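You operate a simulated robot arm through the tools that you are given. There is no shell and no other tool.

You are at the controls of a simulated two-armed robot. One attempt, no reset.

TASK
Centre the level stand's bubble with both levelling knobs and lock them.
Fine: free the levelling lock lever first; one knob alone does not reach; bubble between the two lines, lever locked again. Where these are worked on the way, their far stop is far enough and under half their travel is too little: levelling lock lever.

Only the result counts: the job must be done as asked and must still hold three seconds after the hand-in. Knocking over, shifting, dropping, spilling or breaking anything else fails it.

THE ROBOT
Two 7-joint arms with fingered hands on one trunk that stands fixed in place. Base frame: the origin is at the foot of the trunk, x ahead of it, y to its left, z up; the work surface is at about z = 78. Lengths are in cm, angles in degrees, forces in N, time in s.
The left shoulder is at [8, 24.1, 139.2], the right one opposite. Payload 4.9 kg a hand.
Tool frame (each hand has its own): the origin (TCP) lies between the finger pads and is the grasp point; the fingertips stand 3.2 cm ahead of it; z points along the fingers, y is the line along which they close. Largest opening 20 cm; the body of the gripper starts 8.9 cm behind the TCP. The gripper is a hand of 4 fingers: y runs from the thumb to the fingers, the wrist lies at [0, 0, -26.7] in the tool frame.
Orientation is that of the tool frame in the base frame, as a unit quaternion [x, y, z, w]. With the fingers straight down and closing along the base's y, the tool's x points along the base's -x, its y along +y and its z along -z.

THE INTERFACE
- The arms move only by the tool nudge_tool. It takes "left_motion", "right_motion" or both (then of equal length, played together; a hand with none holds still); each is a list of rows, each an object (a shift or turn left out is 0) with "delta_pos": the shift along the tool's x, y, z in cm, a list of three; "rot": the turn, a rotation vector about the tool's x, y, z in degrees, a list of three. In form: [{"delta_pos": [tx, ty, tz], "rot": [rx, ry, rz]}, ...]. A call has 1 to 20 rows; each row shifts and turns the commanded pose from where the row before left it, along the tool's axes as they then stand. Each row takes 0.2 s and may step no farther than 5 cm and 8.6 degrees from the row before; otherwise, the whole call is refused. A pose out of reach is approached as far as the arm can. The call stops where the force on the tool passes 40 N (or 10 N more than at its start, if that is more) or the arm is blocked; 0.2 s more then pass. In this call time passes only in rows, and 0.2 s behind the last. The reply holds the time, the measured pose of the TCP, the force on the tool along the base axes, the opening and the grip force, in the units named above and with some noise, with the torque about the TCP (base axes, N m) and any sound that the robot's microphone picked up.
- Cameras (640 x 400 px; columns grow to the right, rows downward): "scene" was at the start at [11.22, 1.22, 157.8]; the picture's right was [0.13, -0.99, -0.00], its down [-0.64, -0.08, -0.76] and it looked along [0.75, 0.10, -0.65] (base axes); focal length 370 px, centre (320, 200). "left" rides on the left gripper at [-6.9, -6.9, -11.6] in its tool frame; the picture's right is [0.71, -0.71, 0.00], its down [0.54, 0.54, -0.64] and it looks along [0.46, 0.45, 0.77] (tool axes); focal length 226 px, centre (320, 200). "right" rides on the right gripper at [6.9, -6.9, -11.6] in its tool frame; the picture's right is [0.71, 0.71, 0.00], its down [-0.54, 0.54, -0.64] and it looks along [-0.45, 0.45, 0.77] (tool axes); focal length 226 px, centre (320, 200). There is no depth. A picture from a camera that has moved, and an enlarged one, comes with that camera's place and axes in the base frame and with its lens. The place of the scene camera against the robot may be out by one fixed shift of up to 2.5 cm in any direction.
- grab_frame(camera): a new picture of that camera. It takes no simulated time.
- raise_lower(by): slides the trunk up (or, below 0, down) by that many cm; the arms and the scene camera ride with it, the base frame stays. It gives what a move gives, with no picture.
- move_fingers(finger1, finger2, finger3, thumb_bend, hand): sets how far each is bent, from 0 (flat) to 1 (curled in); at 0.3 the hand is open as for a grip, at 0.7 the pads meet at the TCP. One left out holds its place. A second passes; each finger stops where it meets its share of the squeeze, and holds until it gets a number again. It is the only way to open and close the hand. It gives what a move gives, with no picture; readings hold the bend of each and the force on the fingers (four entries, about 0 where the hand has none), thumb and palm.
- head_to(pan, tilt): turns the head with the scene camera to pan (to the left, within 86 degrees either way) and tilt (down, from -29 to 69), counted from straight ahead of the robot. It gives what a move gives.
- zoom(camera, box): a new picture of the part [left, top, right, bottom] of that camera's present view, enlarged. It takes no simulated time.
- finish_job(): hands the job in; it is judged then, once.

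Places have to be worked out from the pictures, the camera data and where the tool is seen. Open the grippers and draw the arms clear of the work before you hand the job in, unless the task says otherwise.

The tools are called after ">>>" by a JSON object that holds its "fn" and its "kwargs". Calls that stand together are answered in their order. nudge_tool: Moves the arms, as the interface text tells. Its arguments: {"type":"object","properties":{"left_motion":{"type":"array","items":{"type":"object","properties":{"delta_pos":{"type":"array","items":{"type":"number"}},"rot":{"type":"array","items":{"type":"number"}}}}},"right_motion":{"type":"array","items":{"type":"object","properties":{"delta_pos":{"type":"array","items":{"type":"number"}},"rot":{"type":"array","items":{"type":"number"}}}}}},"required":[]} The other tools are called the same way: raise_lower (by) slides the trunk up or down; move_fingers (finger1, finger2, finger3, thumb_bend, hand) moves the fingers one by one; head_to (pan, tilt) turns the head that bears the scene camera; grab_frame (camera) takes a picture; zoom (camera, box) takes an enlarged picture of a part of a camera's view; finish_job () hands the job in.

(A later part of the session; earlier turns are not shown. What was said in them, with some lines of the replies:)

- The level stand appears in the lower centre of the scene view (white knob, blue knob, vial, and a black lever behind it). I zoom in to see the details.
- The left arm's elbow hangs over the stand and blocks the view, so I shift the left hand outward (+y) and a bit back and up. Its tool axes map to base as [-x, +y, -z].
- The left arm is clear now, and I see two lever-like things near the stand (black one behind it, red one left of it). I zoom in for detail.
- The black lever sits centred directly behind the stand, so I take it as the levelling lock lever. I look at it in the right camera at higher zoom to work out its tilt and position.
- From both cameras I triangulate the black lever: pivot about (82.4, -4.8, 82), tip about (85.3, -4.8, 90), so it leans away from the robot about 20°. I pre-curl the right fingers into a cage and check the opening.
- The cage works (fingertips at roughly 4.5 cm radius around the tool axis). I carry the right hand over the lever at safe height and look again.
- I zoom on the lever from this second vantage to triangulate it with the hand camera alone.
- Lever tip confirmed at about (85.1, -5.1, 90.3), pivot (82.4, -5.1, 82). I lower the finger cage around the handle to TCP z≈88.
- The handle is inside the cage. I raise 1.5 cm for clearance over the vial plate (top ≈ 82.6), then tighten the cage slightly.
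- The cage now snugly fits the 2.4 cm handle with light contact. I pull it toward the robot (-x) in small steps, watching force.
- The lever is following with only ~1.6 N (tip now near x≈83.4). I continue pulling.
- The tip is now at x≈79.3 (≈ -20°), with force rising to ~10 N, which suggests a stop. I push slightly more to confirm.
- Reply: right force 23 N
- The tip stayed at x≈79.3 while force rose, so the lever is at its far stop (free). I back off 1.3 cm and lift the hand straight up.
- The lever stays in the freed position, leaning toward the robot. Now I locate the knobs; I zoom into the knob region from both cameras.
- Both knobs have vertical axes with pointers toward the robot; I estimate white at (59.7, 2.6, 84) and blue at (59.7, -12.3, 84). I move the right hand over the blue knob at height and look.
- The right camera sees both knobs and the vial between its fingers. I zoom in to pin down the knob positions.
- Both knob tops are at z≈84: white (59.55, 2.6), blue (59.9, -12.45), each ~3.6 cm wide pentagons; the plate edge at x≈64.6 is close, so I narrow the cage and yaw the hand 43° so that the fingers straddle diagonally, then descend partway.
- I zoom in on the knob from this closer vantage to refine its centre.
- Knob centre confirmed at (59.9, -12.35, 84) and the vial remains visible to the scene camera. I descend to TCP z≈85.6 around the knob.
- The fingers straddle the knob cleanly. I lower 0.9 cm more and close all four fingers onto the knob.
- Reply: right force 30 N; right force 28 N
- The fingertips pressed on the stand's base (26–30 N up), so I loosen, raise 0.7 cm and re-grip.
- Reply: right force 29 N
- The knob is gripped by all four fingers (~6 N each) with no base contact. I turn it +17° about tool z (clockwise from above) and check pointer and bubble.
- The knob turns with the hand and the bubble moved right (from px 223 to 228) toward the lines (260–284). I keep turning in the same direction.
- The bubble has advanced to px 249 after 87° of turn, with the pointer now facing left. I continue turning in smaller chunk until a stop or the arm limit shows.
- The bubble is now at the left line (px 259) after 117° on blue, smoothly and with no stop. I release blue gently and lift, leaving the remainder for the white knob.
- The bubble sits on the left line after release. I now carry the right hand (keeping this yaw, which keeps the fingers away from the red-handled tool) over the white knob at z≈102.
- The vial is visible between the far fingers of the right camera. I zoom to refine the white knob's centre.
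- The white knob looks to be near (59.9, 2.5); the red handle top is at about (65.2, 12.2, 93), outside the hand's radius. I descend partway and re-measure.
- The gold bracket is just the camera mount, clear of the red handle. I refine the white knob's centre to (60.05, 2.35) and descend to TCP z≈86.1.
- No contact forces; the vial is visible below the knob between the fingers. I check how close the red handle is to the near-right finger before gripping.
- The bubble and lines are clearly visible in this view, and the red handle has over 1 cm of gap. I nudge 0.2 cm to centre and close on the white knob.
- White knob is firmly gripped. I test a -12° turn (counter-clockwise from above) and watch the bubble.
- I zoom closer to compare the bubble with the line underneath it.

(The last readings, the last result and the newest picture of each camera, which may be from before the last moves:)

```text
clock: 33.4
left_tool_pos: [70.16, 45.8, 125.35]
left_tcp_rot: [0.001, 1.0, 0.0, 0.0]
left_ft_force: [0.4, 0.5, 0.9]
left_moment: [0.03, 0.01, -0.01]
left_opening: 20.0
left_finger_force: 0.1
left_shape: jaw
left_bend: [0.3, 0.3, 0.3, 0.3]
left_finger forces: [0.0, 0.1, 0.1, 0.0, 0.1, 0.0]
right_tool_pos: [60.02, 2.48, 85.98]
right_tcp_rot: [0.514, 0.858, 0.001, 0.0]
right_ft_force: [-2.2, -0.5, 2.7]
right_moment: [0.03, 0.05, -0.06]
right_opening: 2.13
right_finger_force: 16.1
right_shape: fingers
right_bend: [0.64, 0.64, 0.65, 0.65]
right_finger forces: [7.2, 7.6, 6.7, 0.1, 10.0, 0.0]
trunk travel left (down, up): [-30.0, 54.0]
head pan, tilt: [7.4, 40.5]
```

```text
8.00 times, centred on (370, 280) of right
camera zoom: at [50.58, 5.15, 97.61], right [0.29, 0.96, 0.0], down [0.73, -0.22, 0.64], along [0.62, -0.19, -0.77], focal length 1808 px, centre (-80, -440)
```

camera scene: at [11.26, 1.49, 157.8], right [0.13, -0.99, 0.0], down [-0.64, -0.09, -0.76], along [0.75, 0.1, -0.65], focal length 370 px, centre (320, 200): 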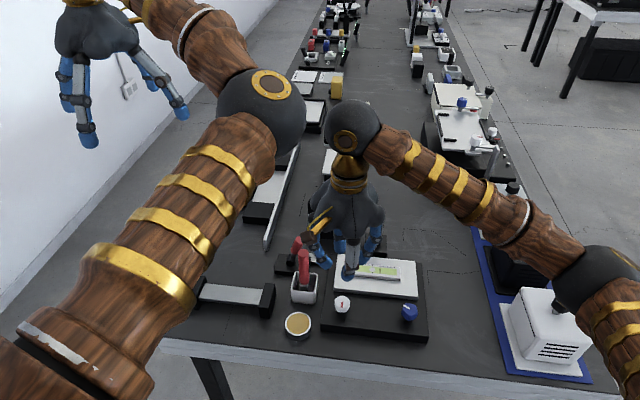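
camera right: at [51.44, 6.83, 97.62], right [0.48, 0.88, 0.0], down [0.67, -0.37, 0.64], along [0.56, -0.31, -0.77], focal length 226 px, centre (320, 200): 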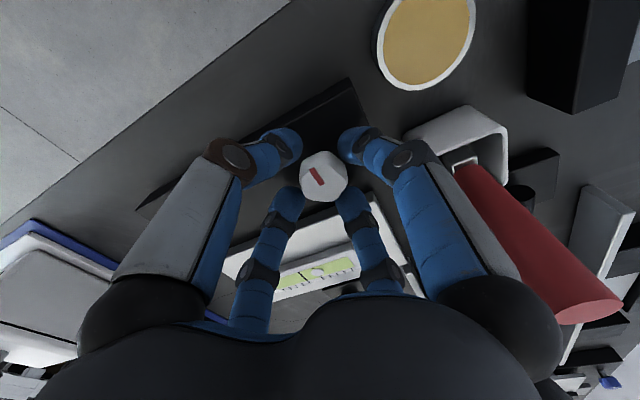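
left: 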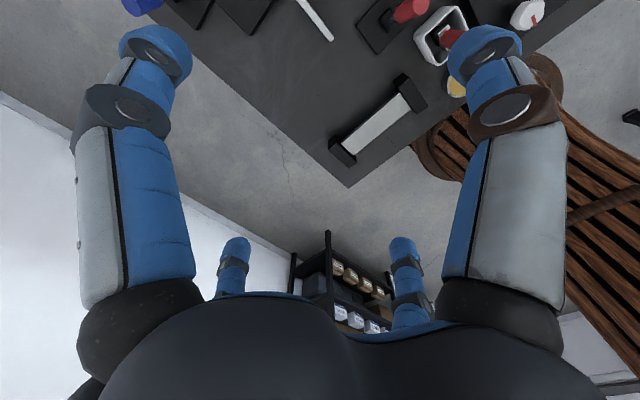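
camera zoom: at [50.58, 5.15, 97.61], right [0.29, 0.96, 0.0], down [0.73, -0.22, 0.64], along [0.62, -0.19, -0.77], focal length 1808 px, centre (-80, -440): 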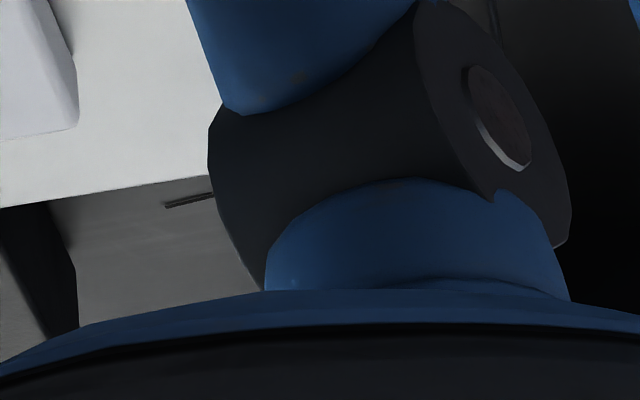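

I aimed at the wrong pixels; the bubble sits at about full-frame (290, 272), so I zoom there.

>>> {"fn": "zoom", "kwargs": {"camera": "right", "box": [270, 250, 334, 290]}}

```text
10.00 times, centred on (302, 270) of right
camera zoom: at [50.58, 5.15, 97.61], right [0.29, 0.96, 0.0], down [0.73, -0.22, 0.64], along [0.62, -0.19, -0.77], focal length 2261 px, centre (500, -500)
```

zoom: 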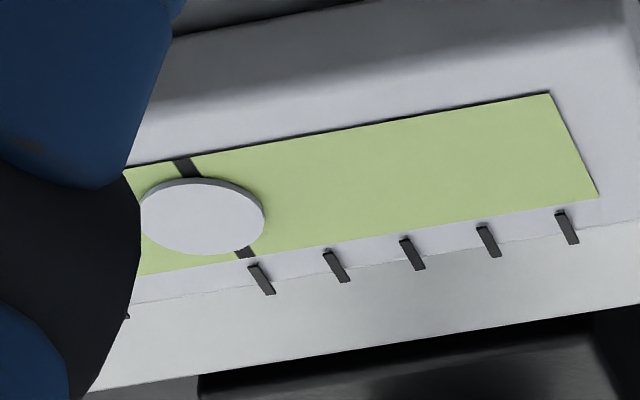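

The bubble has shifted ~0.25 tick off the left line toward the centre, so counter-clockwise on white is right. I turn another -24°.

>>> {"fn": "nudge_tool", "kwargs": {"right_motion": [{"rot": [0, 0, -6]}, {"rot": [0, 0, -6]}, {"rot": [0, 0, -6]}, {"rot": [0, 0, -6]}]}}

>>> {"fn": "grab_frame", "kwargs": {"camera": "right"}}

>>> {"fn": "zoom", "kwargs": {"camera": "scene", "box": [325, 225, 455, 345]}}

```text
clock: 34.4
left_tool_pos: [70.24, 45.76, 125.34]
left_tcp_rot: [0.0, 1.0, 0.0, 0.0]
left_ft_force: [0.2, -1.0, 0.3]
left_moment: [-0.01, -0.01, -0.01]
left_opening: 20.01
left_finger_force: 0.0
left_shape: jaw
left_bend: [0.3, 0.3, 0.3, 0.3]
left_finger forces: [0.1, 0.1, 0.0, 0.0, 0.0, 0.1]
right_tool_pos: [60.03, 2.31, 85.94]
right_tcp_rot: [0.323, 0.946, 0.0, 0.0]
right_ft_force: [-2.8, 1.0, 4.3]
right_moment: [0.06, 0.04, -0.03]
right_opening: 2.13
right_finger_force: 16.2
right_shape: fingers
right_bend: [0.64, 0.64, 0.65, 0.65]
right_finger forces: [7.9, 8.1, 6.4, 0.0, 9.7, 0.0]
trunk travel left (down, up): [-30.0, 54.0]
head pan, tilt: [7.4, 40.5]
```

```text
taken
camera right: at [50.27, 1.11, 97.6], right [-0.12, 0.99, 0.0], down [0.76, 0.1, 0.64], along [0.64, 0.08, -0.77], focal length 226 px, centre (320, 200)
```

right: 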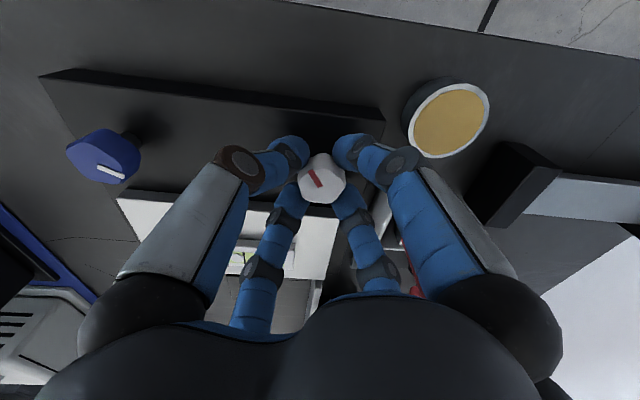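

```text
3.33 times, centred on (390, 285) of scene
camera zoom: at [11.14, 1.25, 157.81], right [0.13, -0.99, 0.0], down [-0.64, -0.08, -0.76], along [0.75, 0.1, -0.65], focal length 1235 px, centre (87, -83)
```

zoom: 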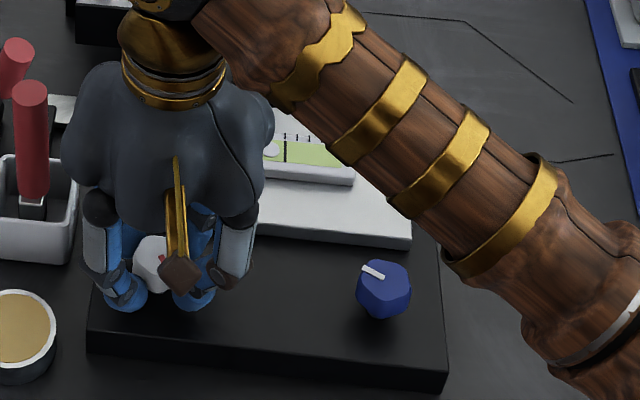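

The scene camera now sees the bubble beside the right line. I zoom there and in the right camera.

>>> {"fn": "zoom", "kwargs": {"camera": "scene", "box": [360, 255, 408, 285]}}

>>> {"fn": "zoom", "kwargs": {"camera": "right", "box": [205, 235, 285, 285]}}

```text
13.33 times, centred on (384, 270) of scene
camera zoom: at [11.14, 1.25, 157.81], right [0.13, -0.99, 0.0], down [-0.64, -0.08, -0.76], along [0.75, 0.1, -0.65], focal length 4940 px, centre (-533, -733)
```

zoom: 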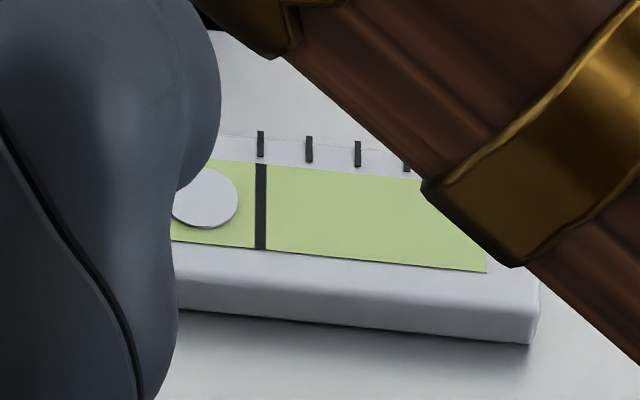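

```text
8.00 times, centred on (245, 260) of right
camera zoom: at [50.27, 1.11, 97.6], right [-0.12, 0.99, 0.0], down [0.76, 0.1, 0.64], along [0.64, 0.08, -0.77], focal length 1808 px, centre (920, -280)
```

zoom: 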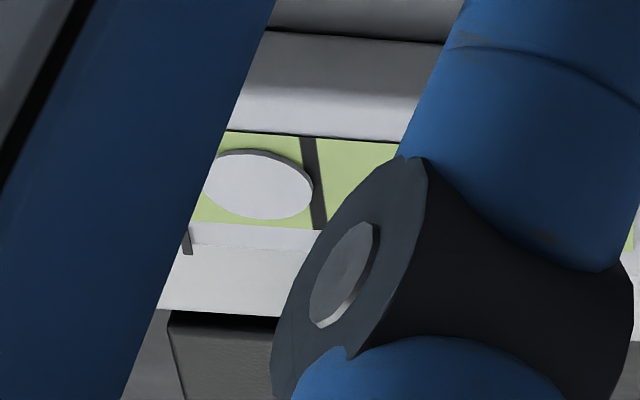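

Bubble centre is ~9 px (≈0.2 tick) short of the midpoint in the scene zoom, at ~1.1 px/deg. I turn -8.5° more and look.

>>> {"fn": "nudge_tool", "kwargs": {"right_motion": [{"rot": [0, 0, -4.5]}, {"rot": [0, 0, -4]}]}}

>>> {"fn": "zoom", "kwargs": {"camera": "scene", "box": [360, 255, 408, 285]}}

>>> {"fn": "zoom", "kwargs": {"camera": "right", "box": [190, 235, 270, 285]}}

```text
clock: 35.0
left_tool_pos: [70.2, 45.71, 125.36]
left_tcp_rot: [0.0, 1.0, 0.001, 0.0]
left_ft_force: [-0.5, -0.3, 0.0]
left_moment: [-0.03, 0.01, 0.04]
left_opening: 20.0
left_finger_force: 0.0
left_shape: jaw
left_bend: [0.3, 0.3, 0.3, 0.3]
left_finger forces: [0.1, 0.0, 0.1, 0.0, 0.0, 0.0]
right_tool_pos: [60.03, 2.6, 85.99]
right_tcp_rot: [0.254, 0.967, 0.0, 0.0]
right_ft_force: [-1.4, 2.4, 3.8]
right_moment: [0.09, 0.07, -0.05]
right_opening: 2.13
right_finger_force: 16.4
right_shape: fingers
right_bend: [0.64, 0.64, 0.65, 0.65]
right_finger forces: [7.9, 9.0, 6.4, 0.0, 9.3, 0.0]
trunk travel left (down, up): [-30.0, 54.0]
head pan, tilt: [7.4, 40.5]
```

```text
13.33 times, centred on (384, 270) of scene
camera zoom: at [11.15, 1.27, 157.81], right [0.13, -0.99, 0.0], down [-0.64, -0.08, -0.76], along [0.75, 0.1, -0.65], focal length 4940 px, centre (-533, -733)
```

zoom: 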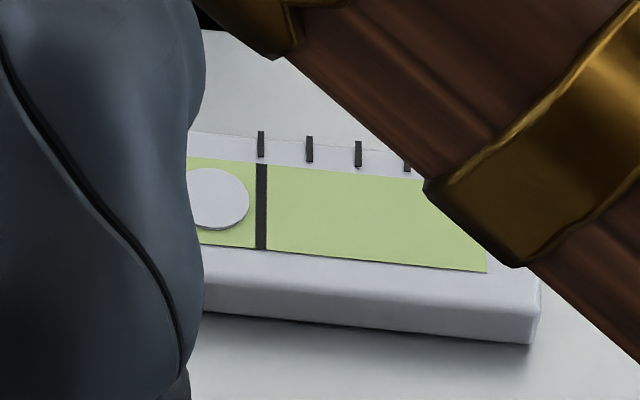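

```text
8.00 times, centred on (230, 260) of right
camera zoom: at [50.55, -0.32, 97.6], right [-0.27, 0.96, 0.0], down [0.74, 0.21, 0.64], along [0.62, 0.17, -0.77], focal length 1808 px, centre (1040, -280)
```

zoom: 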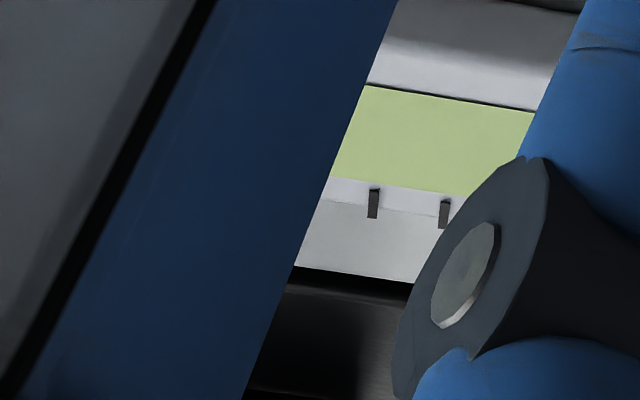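

The bubble's right edge moved to 249.5, putting its centre within ~2 px of the midpoint. I release gently and lift straight up to view it unobstructed.

>>> {"fn": "move_fingers", "kwargs": {"hand": "right", "finger1": 0.61, "finger2": 0.61, "finger3": 0.61, "thumb_bend": 0.61}}

>>> {"fn": "nudge_tool", "kwargs": {"right_motion": [{"delta_pos": [0, 0, -1]}, {"delta_pos": [0, 0, -1.5]}, {"delta_pos": [0, 0, -2]}, {"delta_pos": [0, 0, -3]}, {"delta_pos": [0, 0, -3]}, {"delta_pos": [0, 0, -4]}, {"delta_pos": [0, 0, -4]}]}}

>>> {"fn": "grab_frame", "kwargs": {"camera": "scene"}}

>>> {"fn": "zoom", "kwargs": {"camera": "scene", "box": [345, 255, 408, 290]}}

```text
clock: 36.0
left_tool_pos: [70.27, 45.71, 125.25]
left_tcp_rot: [0.001, 1.0, 0.001, 0.0]
left_ft_force: [0.0, 1.0, -0.1]
left_moment: [0.01, 0.01, 0.03]
left_opening: 19.98
left_finger_force: 0.1
left_shape: jaw
left_bend: [0.3, 0.3, 0.3, 0.3]
left_finger forces: [0.1, 0.1, 0.0, 0.0, 0.1, 0.0]
right_tool_pos: [59.96, 2.43, 85.99]
right_tcp_rot: [0.253, 0.967, 0.0, 0.0]
right_ft_force: [-0.6, 0.1, -0.5]
right_moment: [-0.01, -0.01, -0.02]
right_opening: 2.94
right_finger_force: 0.0
right_shape: fingers
right_bend: [0.61, 0.61, 0.61, 0.61]
right_finger forces: [0.0, 0.1, 0.0, 0.0, 0.0, 0.1]
trunk travel left (down, up): [-30.0, 54.0]
head pan, tilt: [7.4, 40.5]
```

```text
clock: 37.6
left_tool_pos: [70.25, 45.74, 125.35]
left_tcp_rot: [0.0, 1.0, 0.0, -0.001]
left_ft_force: [-0.4, 0.8, -0.2]
left_moment: [0.01, -0.04, -0.04]
left_opening: 19.98
left_finger_force: 0.2
left_shape: jaw
left_bend: [0.3, 0.3, 0.3, 0.3]
left_finger forces: [0.0, 0.0, 0.0, 0.0, 0.0, 0.1]
right_tool_pos: [60.15, 2.46, 104.5]
right_tcp_rot: [0.253, 0.967, 0.0, 0.0]
right_ft_force: [-0.6, 0.4, -0.3]
right_moment: [0.0, -0.02, -0.01]
right_opening: 2.96
right_finger_force: 0.0
right_shape: fingers
right_bend: [0.61, 0.61, 0.61, 0.61]
right_finger forces: [0.0, 0.0, 0.0, 0.1, 0.1, 0.0]
trunk travel left (down, up): [-30.0, 54.0]
head pan, tilt: [7.4, 40.5]
```

```text
taken
camera scene: at [11.15, 1.26, 157.8], right [0.13, -0.99, 0.0], down [-0.64, -0.08, -0.76], along [0.75, 0.1, -0.65], focal length 370 px, centre (320, 200)
```

scene: 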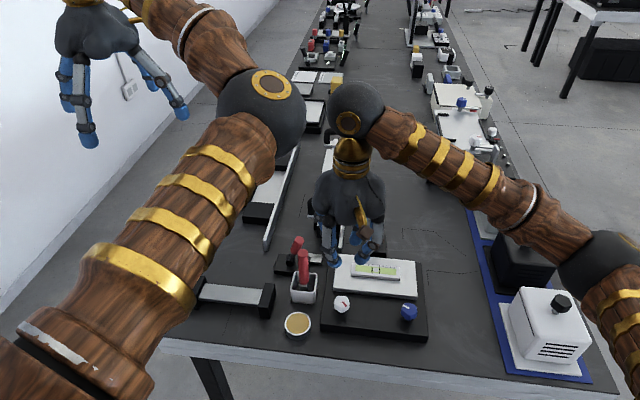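

```text
10.16 times, centred on (376, 272) of scene
camera zoom: at [11.15, 1.26, 157.8], right [0.13, -0.99, 0.0], down [-0.64, -0.08, -0.76], along [0.75, 0.1, -0.65], focal length 3764 px, centre (-254, -536)
```

zoom: 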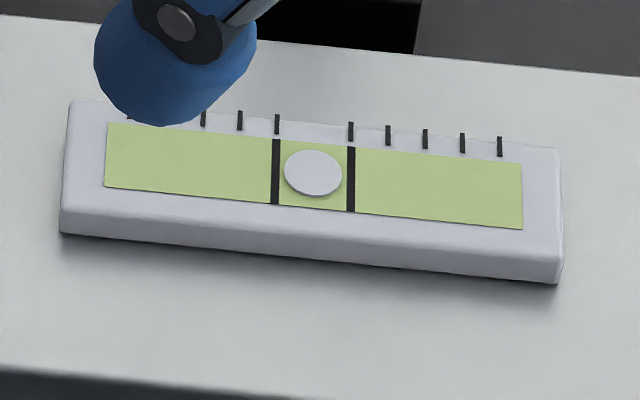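

The bubble is centred exactly between the lines (313 vs midpoint 313). Next I move the right hand over the freed lever (tip ≈ (79.3, -5.1, 90.4)), unwinding the yaw.

>>> {"fn": "nudge_tool", "kwargs": {"right_motion": [{"delta_pos": [-4.16, 0.62, -0.5]}, {"delta_pos": [-4.16, 0.62, -0.5]}, {"delta_pos": [-4.16, 0.62, -0.5]}, {"delta_pos": [-4.16, 0.62, -0.5]}, {"delta_pos": [-4.16, 0.62, -0.5]}, {"rot": [0, 0, -7.35]}, {"rot": [0, 0, -7.35]}, {"rot": [0, 0, -7.35]}, {"rot": [0, 0, -7.35]}]}}

>>> {"fn": "move_fingers", "kwargs": {"hand": "right", "finger1": 0.58, "finger2": 0.58, "finger3": 0.58, "thumb_bend": 0.58}}

>>> {"fn": "grab_frame", "kwargs": {"camera": "right"}}

>>> {"fn": "zoom", "kwargs": {"camera": "scene", "box": [325, 195, 435, 345]}}

```text
clock: 39.6
left_tool_pos: [70.34, 45.86, 125.36]
left_tcp_rot: [0.0, 1.0, 0.0, 0.0]
left_ft_force: [-0.5, 1.2, -0.2]
left_moment: [0.0, 0.01, -0.02]
left_opening: 19.99
left_finger_force: 0.0
left_shape: jaw
left_bend: [0.3, 0.3, 0.3, 0.3]
left_finger forces: [0.0, 0.1, 0.0, 0.0, 0.1, 0.0]
right_tool_pos: [79.74, -5.13, 107.07]
right_tcp_rot: [-0.001, 1.0, 0.0, 0.0]
right_ft_force: [-0.1, -0.4, 0.6]
right_moment: [0.0, 0.01, 0.04]
right_opening: 2.92
right_finger_force: 0.0
right_shape: fingers
right_bend: [0.61, 0.61, 0.61, 0.61]
right_finger forces: [0.0, 0.0, 0.0, 0.1, 0.1, 0.1]
trunk travel left (down, up): [-30.0, 54.0]
head pan, tilt: [7.4, 40.5]
```

```text
clock: 40.6
left_tool_pos: [70.13, 45.69, 125.29]
left_tcp_rot: [0.001, 1.0, 0.0, -0.001]
left_ft_force: [-0.2, 0.2, -0.2]
left_moment: [-0.03, 0.01, -0.02]
left_opening: 19.99
left_finger_force: 0.1
left_shape: jaw
left_bend: [0.3, 0.3, 0.3, 0.3]
left_finger forces: [0.0, 0.0, 0.0, 0.0, 0.0, 0.0]
right_tool_pos: [79.68, -5.22, 106.79]
right_tcp_rot: [0.0, 1.0, 0.001, -0.001]
right_ft_force: [0.1, 0.1, 0.6]
right_moment: [-0.01, 0.02, -0.02]
right_opening: 4.36
right_finger_force: 0.0
right_shape: fingers
right_bend: [0.57, 0.57, 0.57, 0.57]
right_finger forces: [0.0, 0.0, 0.0, 0.0, 0.0, 0.0]
trunk travel left (down, up): [-30.0, 54.0]
head pan, tilt: [7.4, 40.5]
```

```text
taken
camera right: at [72.72, -12.09, 118.56], right [-0.71, 0.71, 0.0], down [0.54, 0.54, 0.64], along [0.45, 0.45, -0.77], focal length 226 px, centre (320, 200)
```

right: 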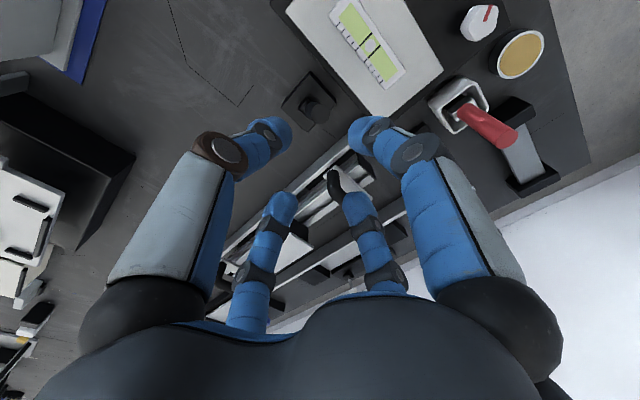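

```text
2.67 times, centred on (380, 270) of scene
camera zoom: at [11.22, 1.24, 157.8], right [0.13, -0.99, 0.0], down [-0.64, -0.08, -0.76], along [0.75, 0.1, -0.65], focal length 988 px, centre (160, 13)
```

zoom: 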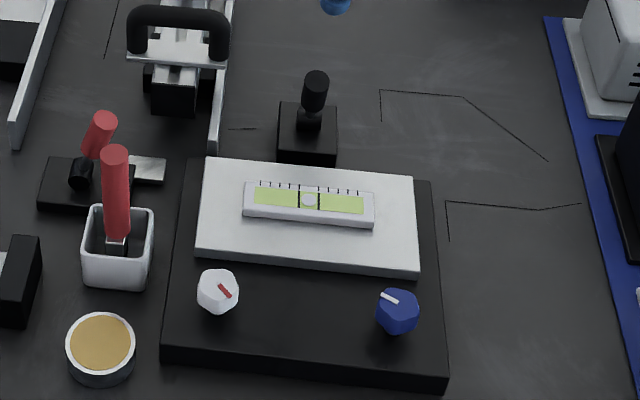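

All as expected: lever still leaning toward the robot, bubble centred. I descend the cage around the lever handle.

>>> {"fn": "nudge_tool", "kwargs": {"right_motion": [{"delta_pos": [0, 0.05, 4]}, {"delta_pos": [0, 0, 4]}, {"delta_pos": [0, 0, 4]}, {"delta_pos": [0, 0, 3]}, {"delta_pos": [0, 0, 2.3]}]}}

>>> {"fn": "grab_frame", "kwargs": {"camera": "right"}}

```text
clock: 41.8
left_tool_pos: [70.37, 45.8, 125.39]
left_tcp_rot: [-0.001, 1.0, 0.0, 0.0]
left_ft_force: [0.6, -0.8, 0.5]
left_moment: [0.02, 0.0, 0.03]
left_opening: 19.98
left_finger_force: 0.0
left_shape: jaw
left_bend: [0.3, 0.3, 0.3, 0.3]
left_finger forces: [0.1, 0.0, 0.0, 0.0, 0.0, 0.0]
right_tool_pos: [79.74, -5.2, 89.73]
right_tcp_rot: [0.0, 1.0, -0.001, 0.0]
right_ft_force: [-0.4, 0.0, 0.4]
right_moment: [-0.01, 0.0, 0.0]
right_opening: 4.32
right_finger_force: 0.1
right_shape: fingers
right_bend: [0.57, 0.57, 0.57, 0.57]
right_finger forces: [0.0, 0.0, 0.0, 0.0, 0.1, 0.0]
trunk travel left (down, up): [-30.0, 54.0]
head pan, tilt: [7.4, 40.5]
```

```text
taken
camera right: at [72.75, -12.11, 101.29], right [-0.71, 0.71, 0.0], down [0.54, 0.54, 0.64], along [0.45, 0.45, -0.77], focal length 226 px, centre (320, 200)
```

right: 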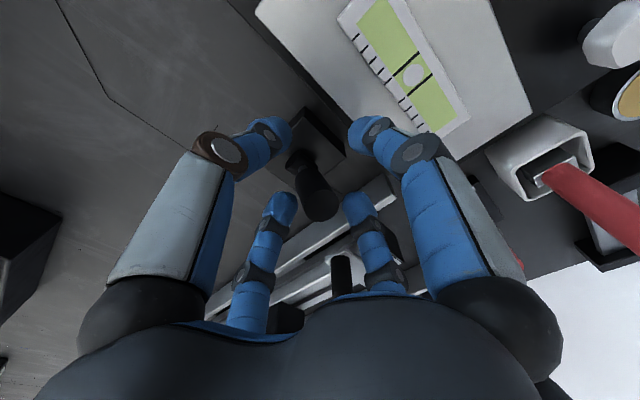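

The handle is inside the cage. I tighten and push it away (+x) toward the locked stop in small steps.

>>> {"fn": "move_fingers", "kwargs": {"hand": "right", "finger1": 0.63, "finger2": 0.63, "finger3": 0.63, "thumb_bend": 0.63}}

>>> {"fn": "nudge_tool", "kwargs": {"right_motion": [{"delta_pos": [-0.5, 0, 0]}, {"delta_pos": [-0.5, 0, 0]}, {"delta_pos": [-0.5, 0, 0]}, {"delta_pos": [-0.5, 0, 0]}, {"delta_pos": [-0.5, 0, 0]}, {"delta_pos": [-0.5, 0, 0]}, {"delta_pos": [-0.5, 0, 0]}, {"delta_pos": [-0.5, 0, 0]}, {"delta_pos": [-0.5, 0, 0]}, {"delta_pos": [-0.5, 0, 0]}]}}

>>> {"fn": "grab_frame", "kwargs": {"camera": "right"}}

```text
clock: 42.8
left_tool_pos: [70.33, 45.73, 125.19]
left_tcp_rot: [-0.001, 1.0, 0.0, 0.0]
left_ft_force: [-0.4, 0.1, 0.0]
left_moment: [-0.02, 0.01, 0.01]
left_opening: 19.98
left_finger_force: 0.2
left_shape: jaw
left_bend: [0.3, 0.3, 0.3, 0.3]
left_finger forces: [0.0, 0.0, 0.0, 0.0, 0.0, 0.1]
right_tool_pos: [79.72, -5.09, 89.7]
right_tcp_rot: [0.0, 1.0, 0.0, 0.0]
right_ft_force: [3.2, -0.2, 0.7]
right_moment: [-0.01, -0.14, 0.03]
right_opening: 2.33
right_finger_force: 2.0
right_shape: fingers
right_bend: [0.63, 0.63, 0.61, 0.63]
right_finger forces: [0.0, 0.1, 3.6, 0.0, 0.0, 0.1]
trunk travel left (down, up): [-30.0, 54.0]
head pan, tilt: [7.4, 40.5]
```

```text
clock: 45.0
left_tool_pos: [70.3, 45.61, 125.33]
left_tcp_rot: [-0.001, 1.0, -0.001, 0.0]
left_ft_force: [-0.2, 0.2, 0.3]
left_moment: [-0.01, -0.01, 0.03]
left_opening: 20.0
left_finger_force: 0.1
left_shape: jaw
left_bend: [0.3, 0.3, 0.3, 0.3]
left_finger forces: [0.1, 0.0, 0.1, 0.1, 0.0, 0.1]
right_tool_pos: [84.69, -5.08, 89.58]
right_tcp_rot: [0.0, 1.0, -0.001, 0.0]
right_ft_force: [-1.3, -0.6, 0.3]
right_moment: [0.01, 0.04, 0.02]
right_opening: 2.33
right_finger_force: 0.4
right_shape: fingers
right_bend: [0.63, 0.63, 0.63, 0.63]
right_finger forces: [1.2, 0.1, 0.0, 0.0, 0.0, 0.0]
trunk travel left (down, up): [-30.0, 54.0]
head pan, tilt: [7.4, 40.5]
```

```text
taken
camera right: at [77.69, -12.03, 101.29], right [-0.71, 0.71, 0.0], down [0.54, 0.54, 0.64], along [0.45, 0.45, -0.77], focal length 226 px, centre (320, 200)
```

right: 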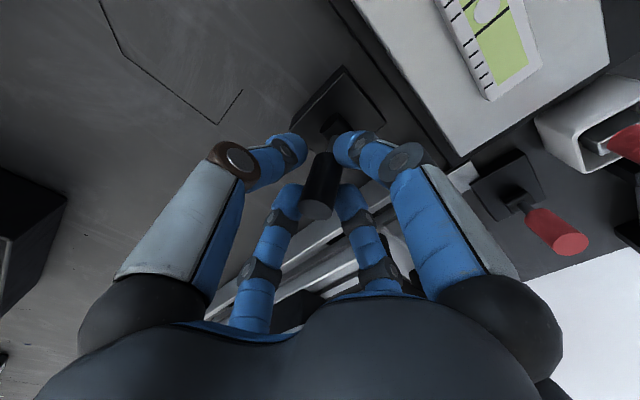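

The lever tip is back near x≈85.1. I push further to be sure that it reaches its locked stop, watching for force buildup.

>>> {"fn": "nudge_tool", "kwargs": {"right_motion": [{"delta_pos": [-0.4, 0, 0]}, {"delta_pos": [-0.4, 0, 0]}, {"delta_pos": [-0.4, 0, 0]}]}}

>>> {"fn": "grab_frame", "kwargs": {"camera": "right"}}

```text
clock: 45.8
left_tool_pos: [70.02, 45.55, 125.49]
left_tcp_rot: [0.0, 1.0, 0.0, 0.001]
left_ft_force: [0.3, 0.9, 0.2]
left_moment: [0.01, 0.03, -0.01]
left_opening: 19.99
left_finger_force: 0.0
left_shape: jaw
left_bend: [0.3, 0.3, 0.3, 0.3]
left_finger forces: [0.0, 0.1, 0.0, 0.0, 0.1, 0.0]
right_tool_pos: [85.74, -5.07, 89.9]
right_tcp_rot: [0.0, 1.0, 0.0, 0.0]
right_ft_force: [-7.9, -0.1, 7.9]
right_moment: [-0.02, 0.48, 0.01]
right_opening: 3.05
right_finger_force: 5.0
right_shape: fingers
right_bend: [0.59, 0.63, 0.63, 0.63]
right_finger forces: [9.6, 0.0, 0.0, 0.0, 0.1, 0.0]
trunk travel left (down, up): [-30.0, 54.0]
head pan, tilt: [7.4, 40.5]
```

```text
taken
camera right: at [78.76, -12.03, 101.44], right [-0.71, 0.71, 0.0], down [0.54, 0.54, 0.64], along [0.46, 0.45, -0.77], focal length 226 px, centre (320, 200)
```

right: 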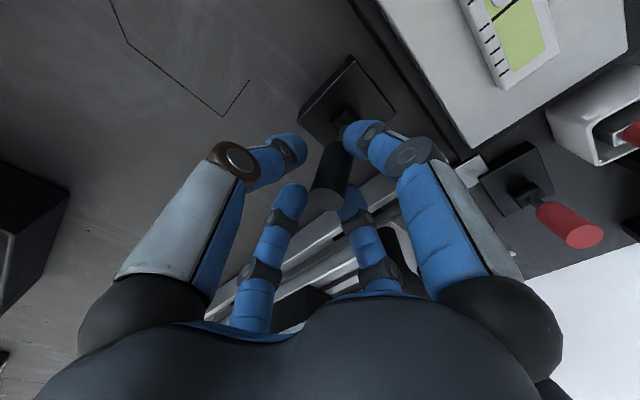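

Force rose to ~8 N with the tip unchanged at x≈85.15, so it is at the stop. I press a bit more to confirm, then back off.

>>> {"fn": "nudge_tool", "kwargs": {"right_motion": [{"delta_pos": [-0.4, 0, 0]}, {"delta_pos": [-0.3, 0, 0]}]}}

>>> {"fn": "nudge_tool", "kwargs": {"right_motion": [{"delta_pos": [0.7, 0, 0]}, {"delta_pos": [0.7, 0, 0]}]}}

>>> {"fn": "move_fingers", "kwargs": {"hand": "right", "finger1": 0.55, "finger2": 0.55, "finger3": 0.55, "thumb_bend": 0.55}}

>>> {"fn": "grab_frame", "kwargs": {"camera": "right"}}

```text
clock: 46.4
left_tool_pos: [70.01, 45.93, 125.48]
left_tcp_rot: [-0.001, 1.0, 0.0, 0.0]
left_ft_force: [-1.3, -0.2, -0.4]
left_moment: [0.01, 0.0, -0.01]
left_opening: 20.02
left_finger_force: 0.1
left_shape: jaw
left_bend: [0.3, 0.3, 0.3, 0.3]
left_finger forces: [0.0, 0.0, 0.1, 0.1, 0.1, 0.0]
right_tool_pos: [86.39, -4.96, 89.9]
right_tcp_rot: [0.0, 1.0, 0.0, 0.001]
right_ft_force: [-13.2, -2.0, 14.4]
right_moment: [0.0, 0.9, 0.01]
right_opening: 3.53
right_finger_force: 8.1
right_shape: fingers
right_bend: [0.57, 0.63, 0.63, 0.63]
right_finger forces: [16.2, 0.1, 0.0, 0.0, 0.1, 0.0]
trunk travel left (down, up): [-30.0, 54.0]
head pan, tilt: [7.4, 40.5]
```

```text
clock: 47.0
left_tool_pos: [70.2, 45.84, 125.42]
left_tcp_rot: [0.0, 1.0, 0.0, 0.001]
left_ft_force: [-0.2, -0.4, -0.1]
left_moment: [0.01, 0.01, -0.01]
left_opening: 20.01
left_finger_force: 0.1
left_shape: jaw
left_bend: [0.3, 0.3, 0.3, 0.3]
left_finger forces: [0.0, 0.0, 0.1, 0.0, 0.0, 0.0]
right_tool_pos: [85.15, -5.04, 89.72]
right_tcp_rot: [0.001, 1.0, 0.001, 0.0]
right_ft_force: [-3.6, 0.4, 4.0]
right_moment: [0.02, 0.21, 0.02]
right_opening: 2.64
right_finger_force: 2.5
right_shape: fingers
right_bend: [0.61, 0.63, 0.63, 0.63]
right_finger forces: [4.6, 0.0, 0.1, 0.0, 0.0, 0.0]
trunk travel left (down, up): [-30.0, 54.0]
head pan, tilt: [7.4, 40.5]
```

```text
clock: 48.0
left_tool_pos: [70.35, 45.8, 125.25]
left_tcp_rot: [0.0, 1.0, 0.001, 0.0]
left_ft_force: [-0.2, 0.3, 0.2]
left_moment: [-0.03, 0.02, -0.04]
left_opening: 20.01
left_finger_force: 0.1
left_shape: jaw
left_bend: [0.3, 0.3, 0.3, 0.3]
left_finger forces: [0.0, 0.0, 0.0, 0.1, 0.0, 0.0]
right_tool_pos: [85.28, -5.04, 89.63]
right_tcp_rot: [0.0, 1.0, 0.0, 0.0]
right_ft_force: [-0.6, 0.1, -1.0]
right_moment: [-0.04, 0.05, 0.03]
right_opening: 5.06
right_finger_force: 0.0
right_shape: fingers
right_bend: [0.55, 0.55, 0.55, 0.55]
right_finger forces: [0.0, 0.0, 0.0, 0.0, 0.1, 0.0]
trunk travel left (down, up): [-30.0, 54.0]
head pan, tilt: [7.4, 40.5]
```

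```text
taken
camera right: at [78.19, -12.05, 101.26], right [-0.71, 0.71, 0.0], down [0.54, 0.54, 0.64], along [0.45, 0.45, -0.77], focal length 226 px, centre (320, 200)
```

right: 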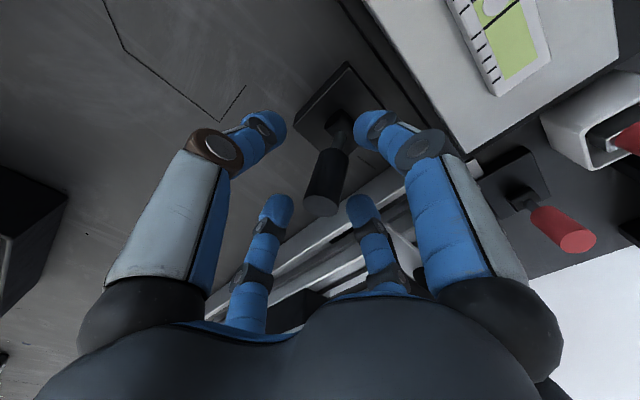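

The lever is at its locked stop and the fingers are free of it. I lift the hand straight up and swing it back to its right-hand side.

>>> {"fn": "nudge_tool", "kwargs": {"right_motion": [{"delta_pos": [0, 0, -2]}, {"delta_pos": [0, 0, -4]}, {"delta_pos": [0, 0, -5]}, {"delta_pos": [0, 0, -5]}, {"delta_pos": [0, 0, -5]}, {"delta_pos": [0, 0, -5]}, {"delta_pos": [1, -4.5, 0]}, {"delta_pos": [1, -4.5, 0]}, {"delta_pos": [1, -4.5, 0]}, {"delta_pos": [1, -4.5, 0]}, {"delta_pos": [1, -4.5, 0]}, {"delta_pos": [1, -4.0, 0]}]}}

>>> {"fn": "move_fingers", "kwargs": {"hand": "right", "finger1": 0.3, "finger2": 0.3, "finger3": 0.3, "thumb_bend": 0.3}}

>>> {"fn": "grab_frame", "kwargs": {"camera": "scene"}}

>>> {"fn": "zoom", "kwargs": {"camera": "scene", "box": [325, 195, 435, 345]}}

>>> {"fn": "zoom", "kwargs": {"camera": "scene", "box": [345, 255, 408, 290]}}

>>> {"fn": "zoom", "kwargs": {"camera": "scene", "box": [340, 195, 420, 265]}}

```text
clock: 50.6
left_tool_pos: [70.21, 45.66, 125.43]
left_tcp_rot: [-0.001, 1.0, 0.001, 0.0]
left_ft_force: [0.5, 0.1, 0.0]
left_moment: [0.02, -0.02, -0.01]
left_opening: 19.97
left_finger_force: 0.0
left_shape: jaw
left_bend: [0.3, 0.3, 0.3, 0.3]
left_finger forces: [0.1, 0.0, 0.0, 0.0, 0.2, 0.1]
right_tool_pos: [79.23, -31.64, 115.65]
right_tcp_rot: [0.0, 1.0, 0.0, 0.0]
right_ft_force: [0.3, -0.2, -0.3]
right_moment: [0.02, -0.03, 0.04]
right_opening: 5.07
right_finger_force: 0.0
right_shape: fingers
right_bend: [0.55, 0.55, 0.55, 0.55]
right_finger forces: [0.0, 0.1, 0.1, 0.0, 0.1, 0.1]
trunk travel left (down, up): [-30.0, 54.0]
head pan, tilt: [7.4, 40.5]
```

```text
clock: 51.6
left_tool_pos: [70.23, 45.77, 125.26]
left_tcp_rot: [0.0, 1.0, 0.0, 0.0]
left_ft_force: [-0.4, -0.5, -0.1]
left_moment: [0.01, -0.01, -0.03]
left_opening: 20.01
left_finger_force: 0.1
left_shape: jaw
left_bend: [0.3, 0.3, 0.3, 0.3]
left_finger forces: [0.1, 0.1, 0.0, 0.0, 0.0, 0.0]
right_tool_pos: [79.35, -31.52, 115.7]
right_tcp_rot: [0.0, 1.0, 0.0, -0.001]
right_ft_force: [0.0, 0.4, -0.3]
right_moment: [0.01, -0.03, -0.02]
right_opening: 13.97
right_finger_force: 0.0
right_shape: fingers
right_bend: [0.3, 0.3, 0.3, 0.3]
right_finger forces: [0.0, 0.1, 0.0, 0.0, 0.0, 0.0]
trunk travel left (down, up): [-30.0, 54.0]
head pan, tilt: [7.4, 40.5]
```

```text
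taken
camera scene: at [11.21, 1.22, 157.81], right [0.13, -0.99, 0.0], down [-0.64, -0.08, -0.76], along [0.75, 0.1, -0.65], focal length 370 px, centre (320, 200)
```

scene: 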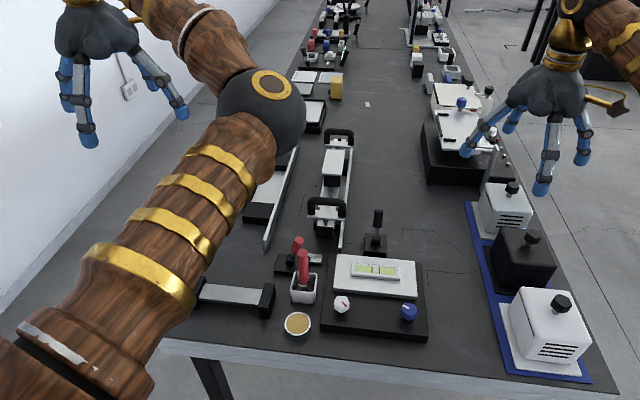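

```text
2.67 times, centred on (380, 270) of scene
camera zoom: at [11.21, 1.22, 157.81], right [0.13, -0.99, 0.0], down [-0.64, -0.08, -0.76], along [0.75, 0.1, -0.65], focal length 988 px, centre (160, 13)
```

zoom: 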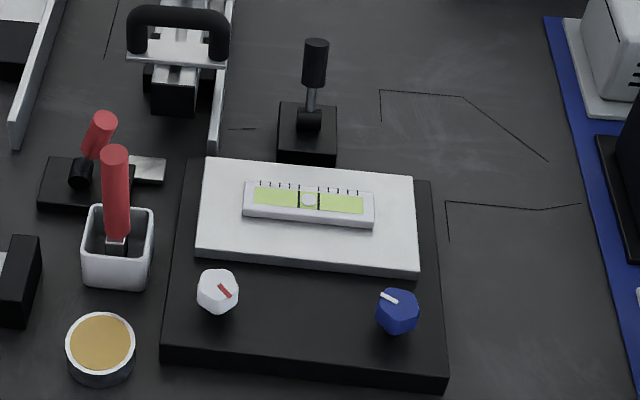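

```text
10.16 times, centred on (376, 272) of scene
camera zoom: at [11.21, 1.22, 157.81], right [0.13, -0.99, 0.0], down [-0.64, -0.08, -0.76], along [0.75, 0.1, -0.65], focal length 3764 px, centre (-254, -536)
```

zoom: 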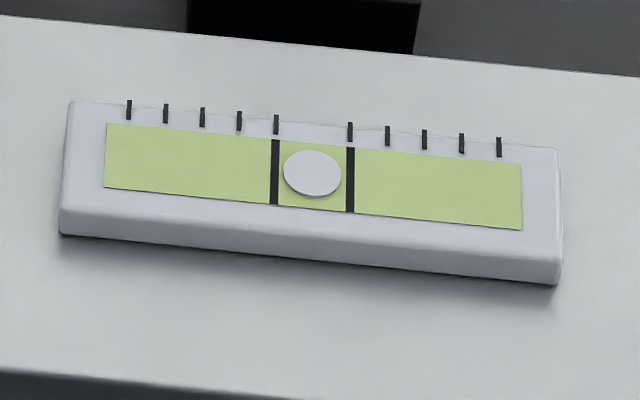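

```text
5.71 times, centred on (380, 230) of scene
camera zoom: at [11.21, 1.22, 157.81], right [0.13, -0.99, 0.0], down [-0.64, -0.08, -0.76], along [0.75, 0.1, -0.65], focal length 2117 px, centre (-23, 29)
```

zoom: 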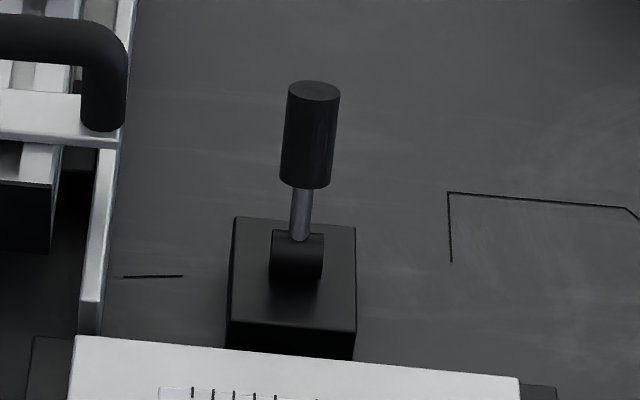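

The bubble stays centred between the lines, the lever is back in its original locked position, nothing else has moved, and both hands are open and clear. I hand the job in.

>>> {"fn": "finish_job", "kwargs": {}}

```text
The job is handed in.
```

The level stand's bubble is centred between the two lines and the lock lever is back at its locked stop. I've handed the job in; no verdict came back.

- **Lever:** I took the black lever directly behind the stand to be the levelling lock. I pulled it to its far stop before turning the knobs, then pushed it back until it stopped at its starting position.
- **Knobs:** I turned the blue knob about 117° clockwise, which brought the bubble to the left line. A turn of about 45° counter-clockwise on the white knob then centred it.
- **Final check:** after locking, the bubble still sat at the midpoint. The stand and nearby items looked undisturbed, and both hands were open and clear of the work.

While first gripping the blue knob, the fingertips pressed on the stand's base with about 30 N. I raised the hand and re-gripped, and the stand did not appear to shift.
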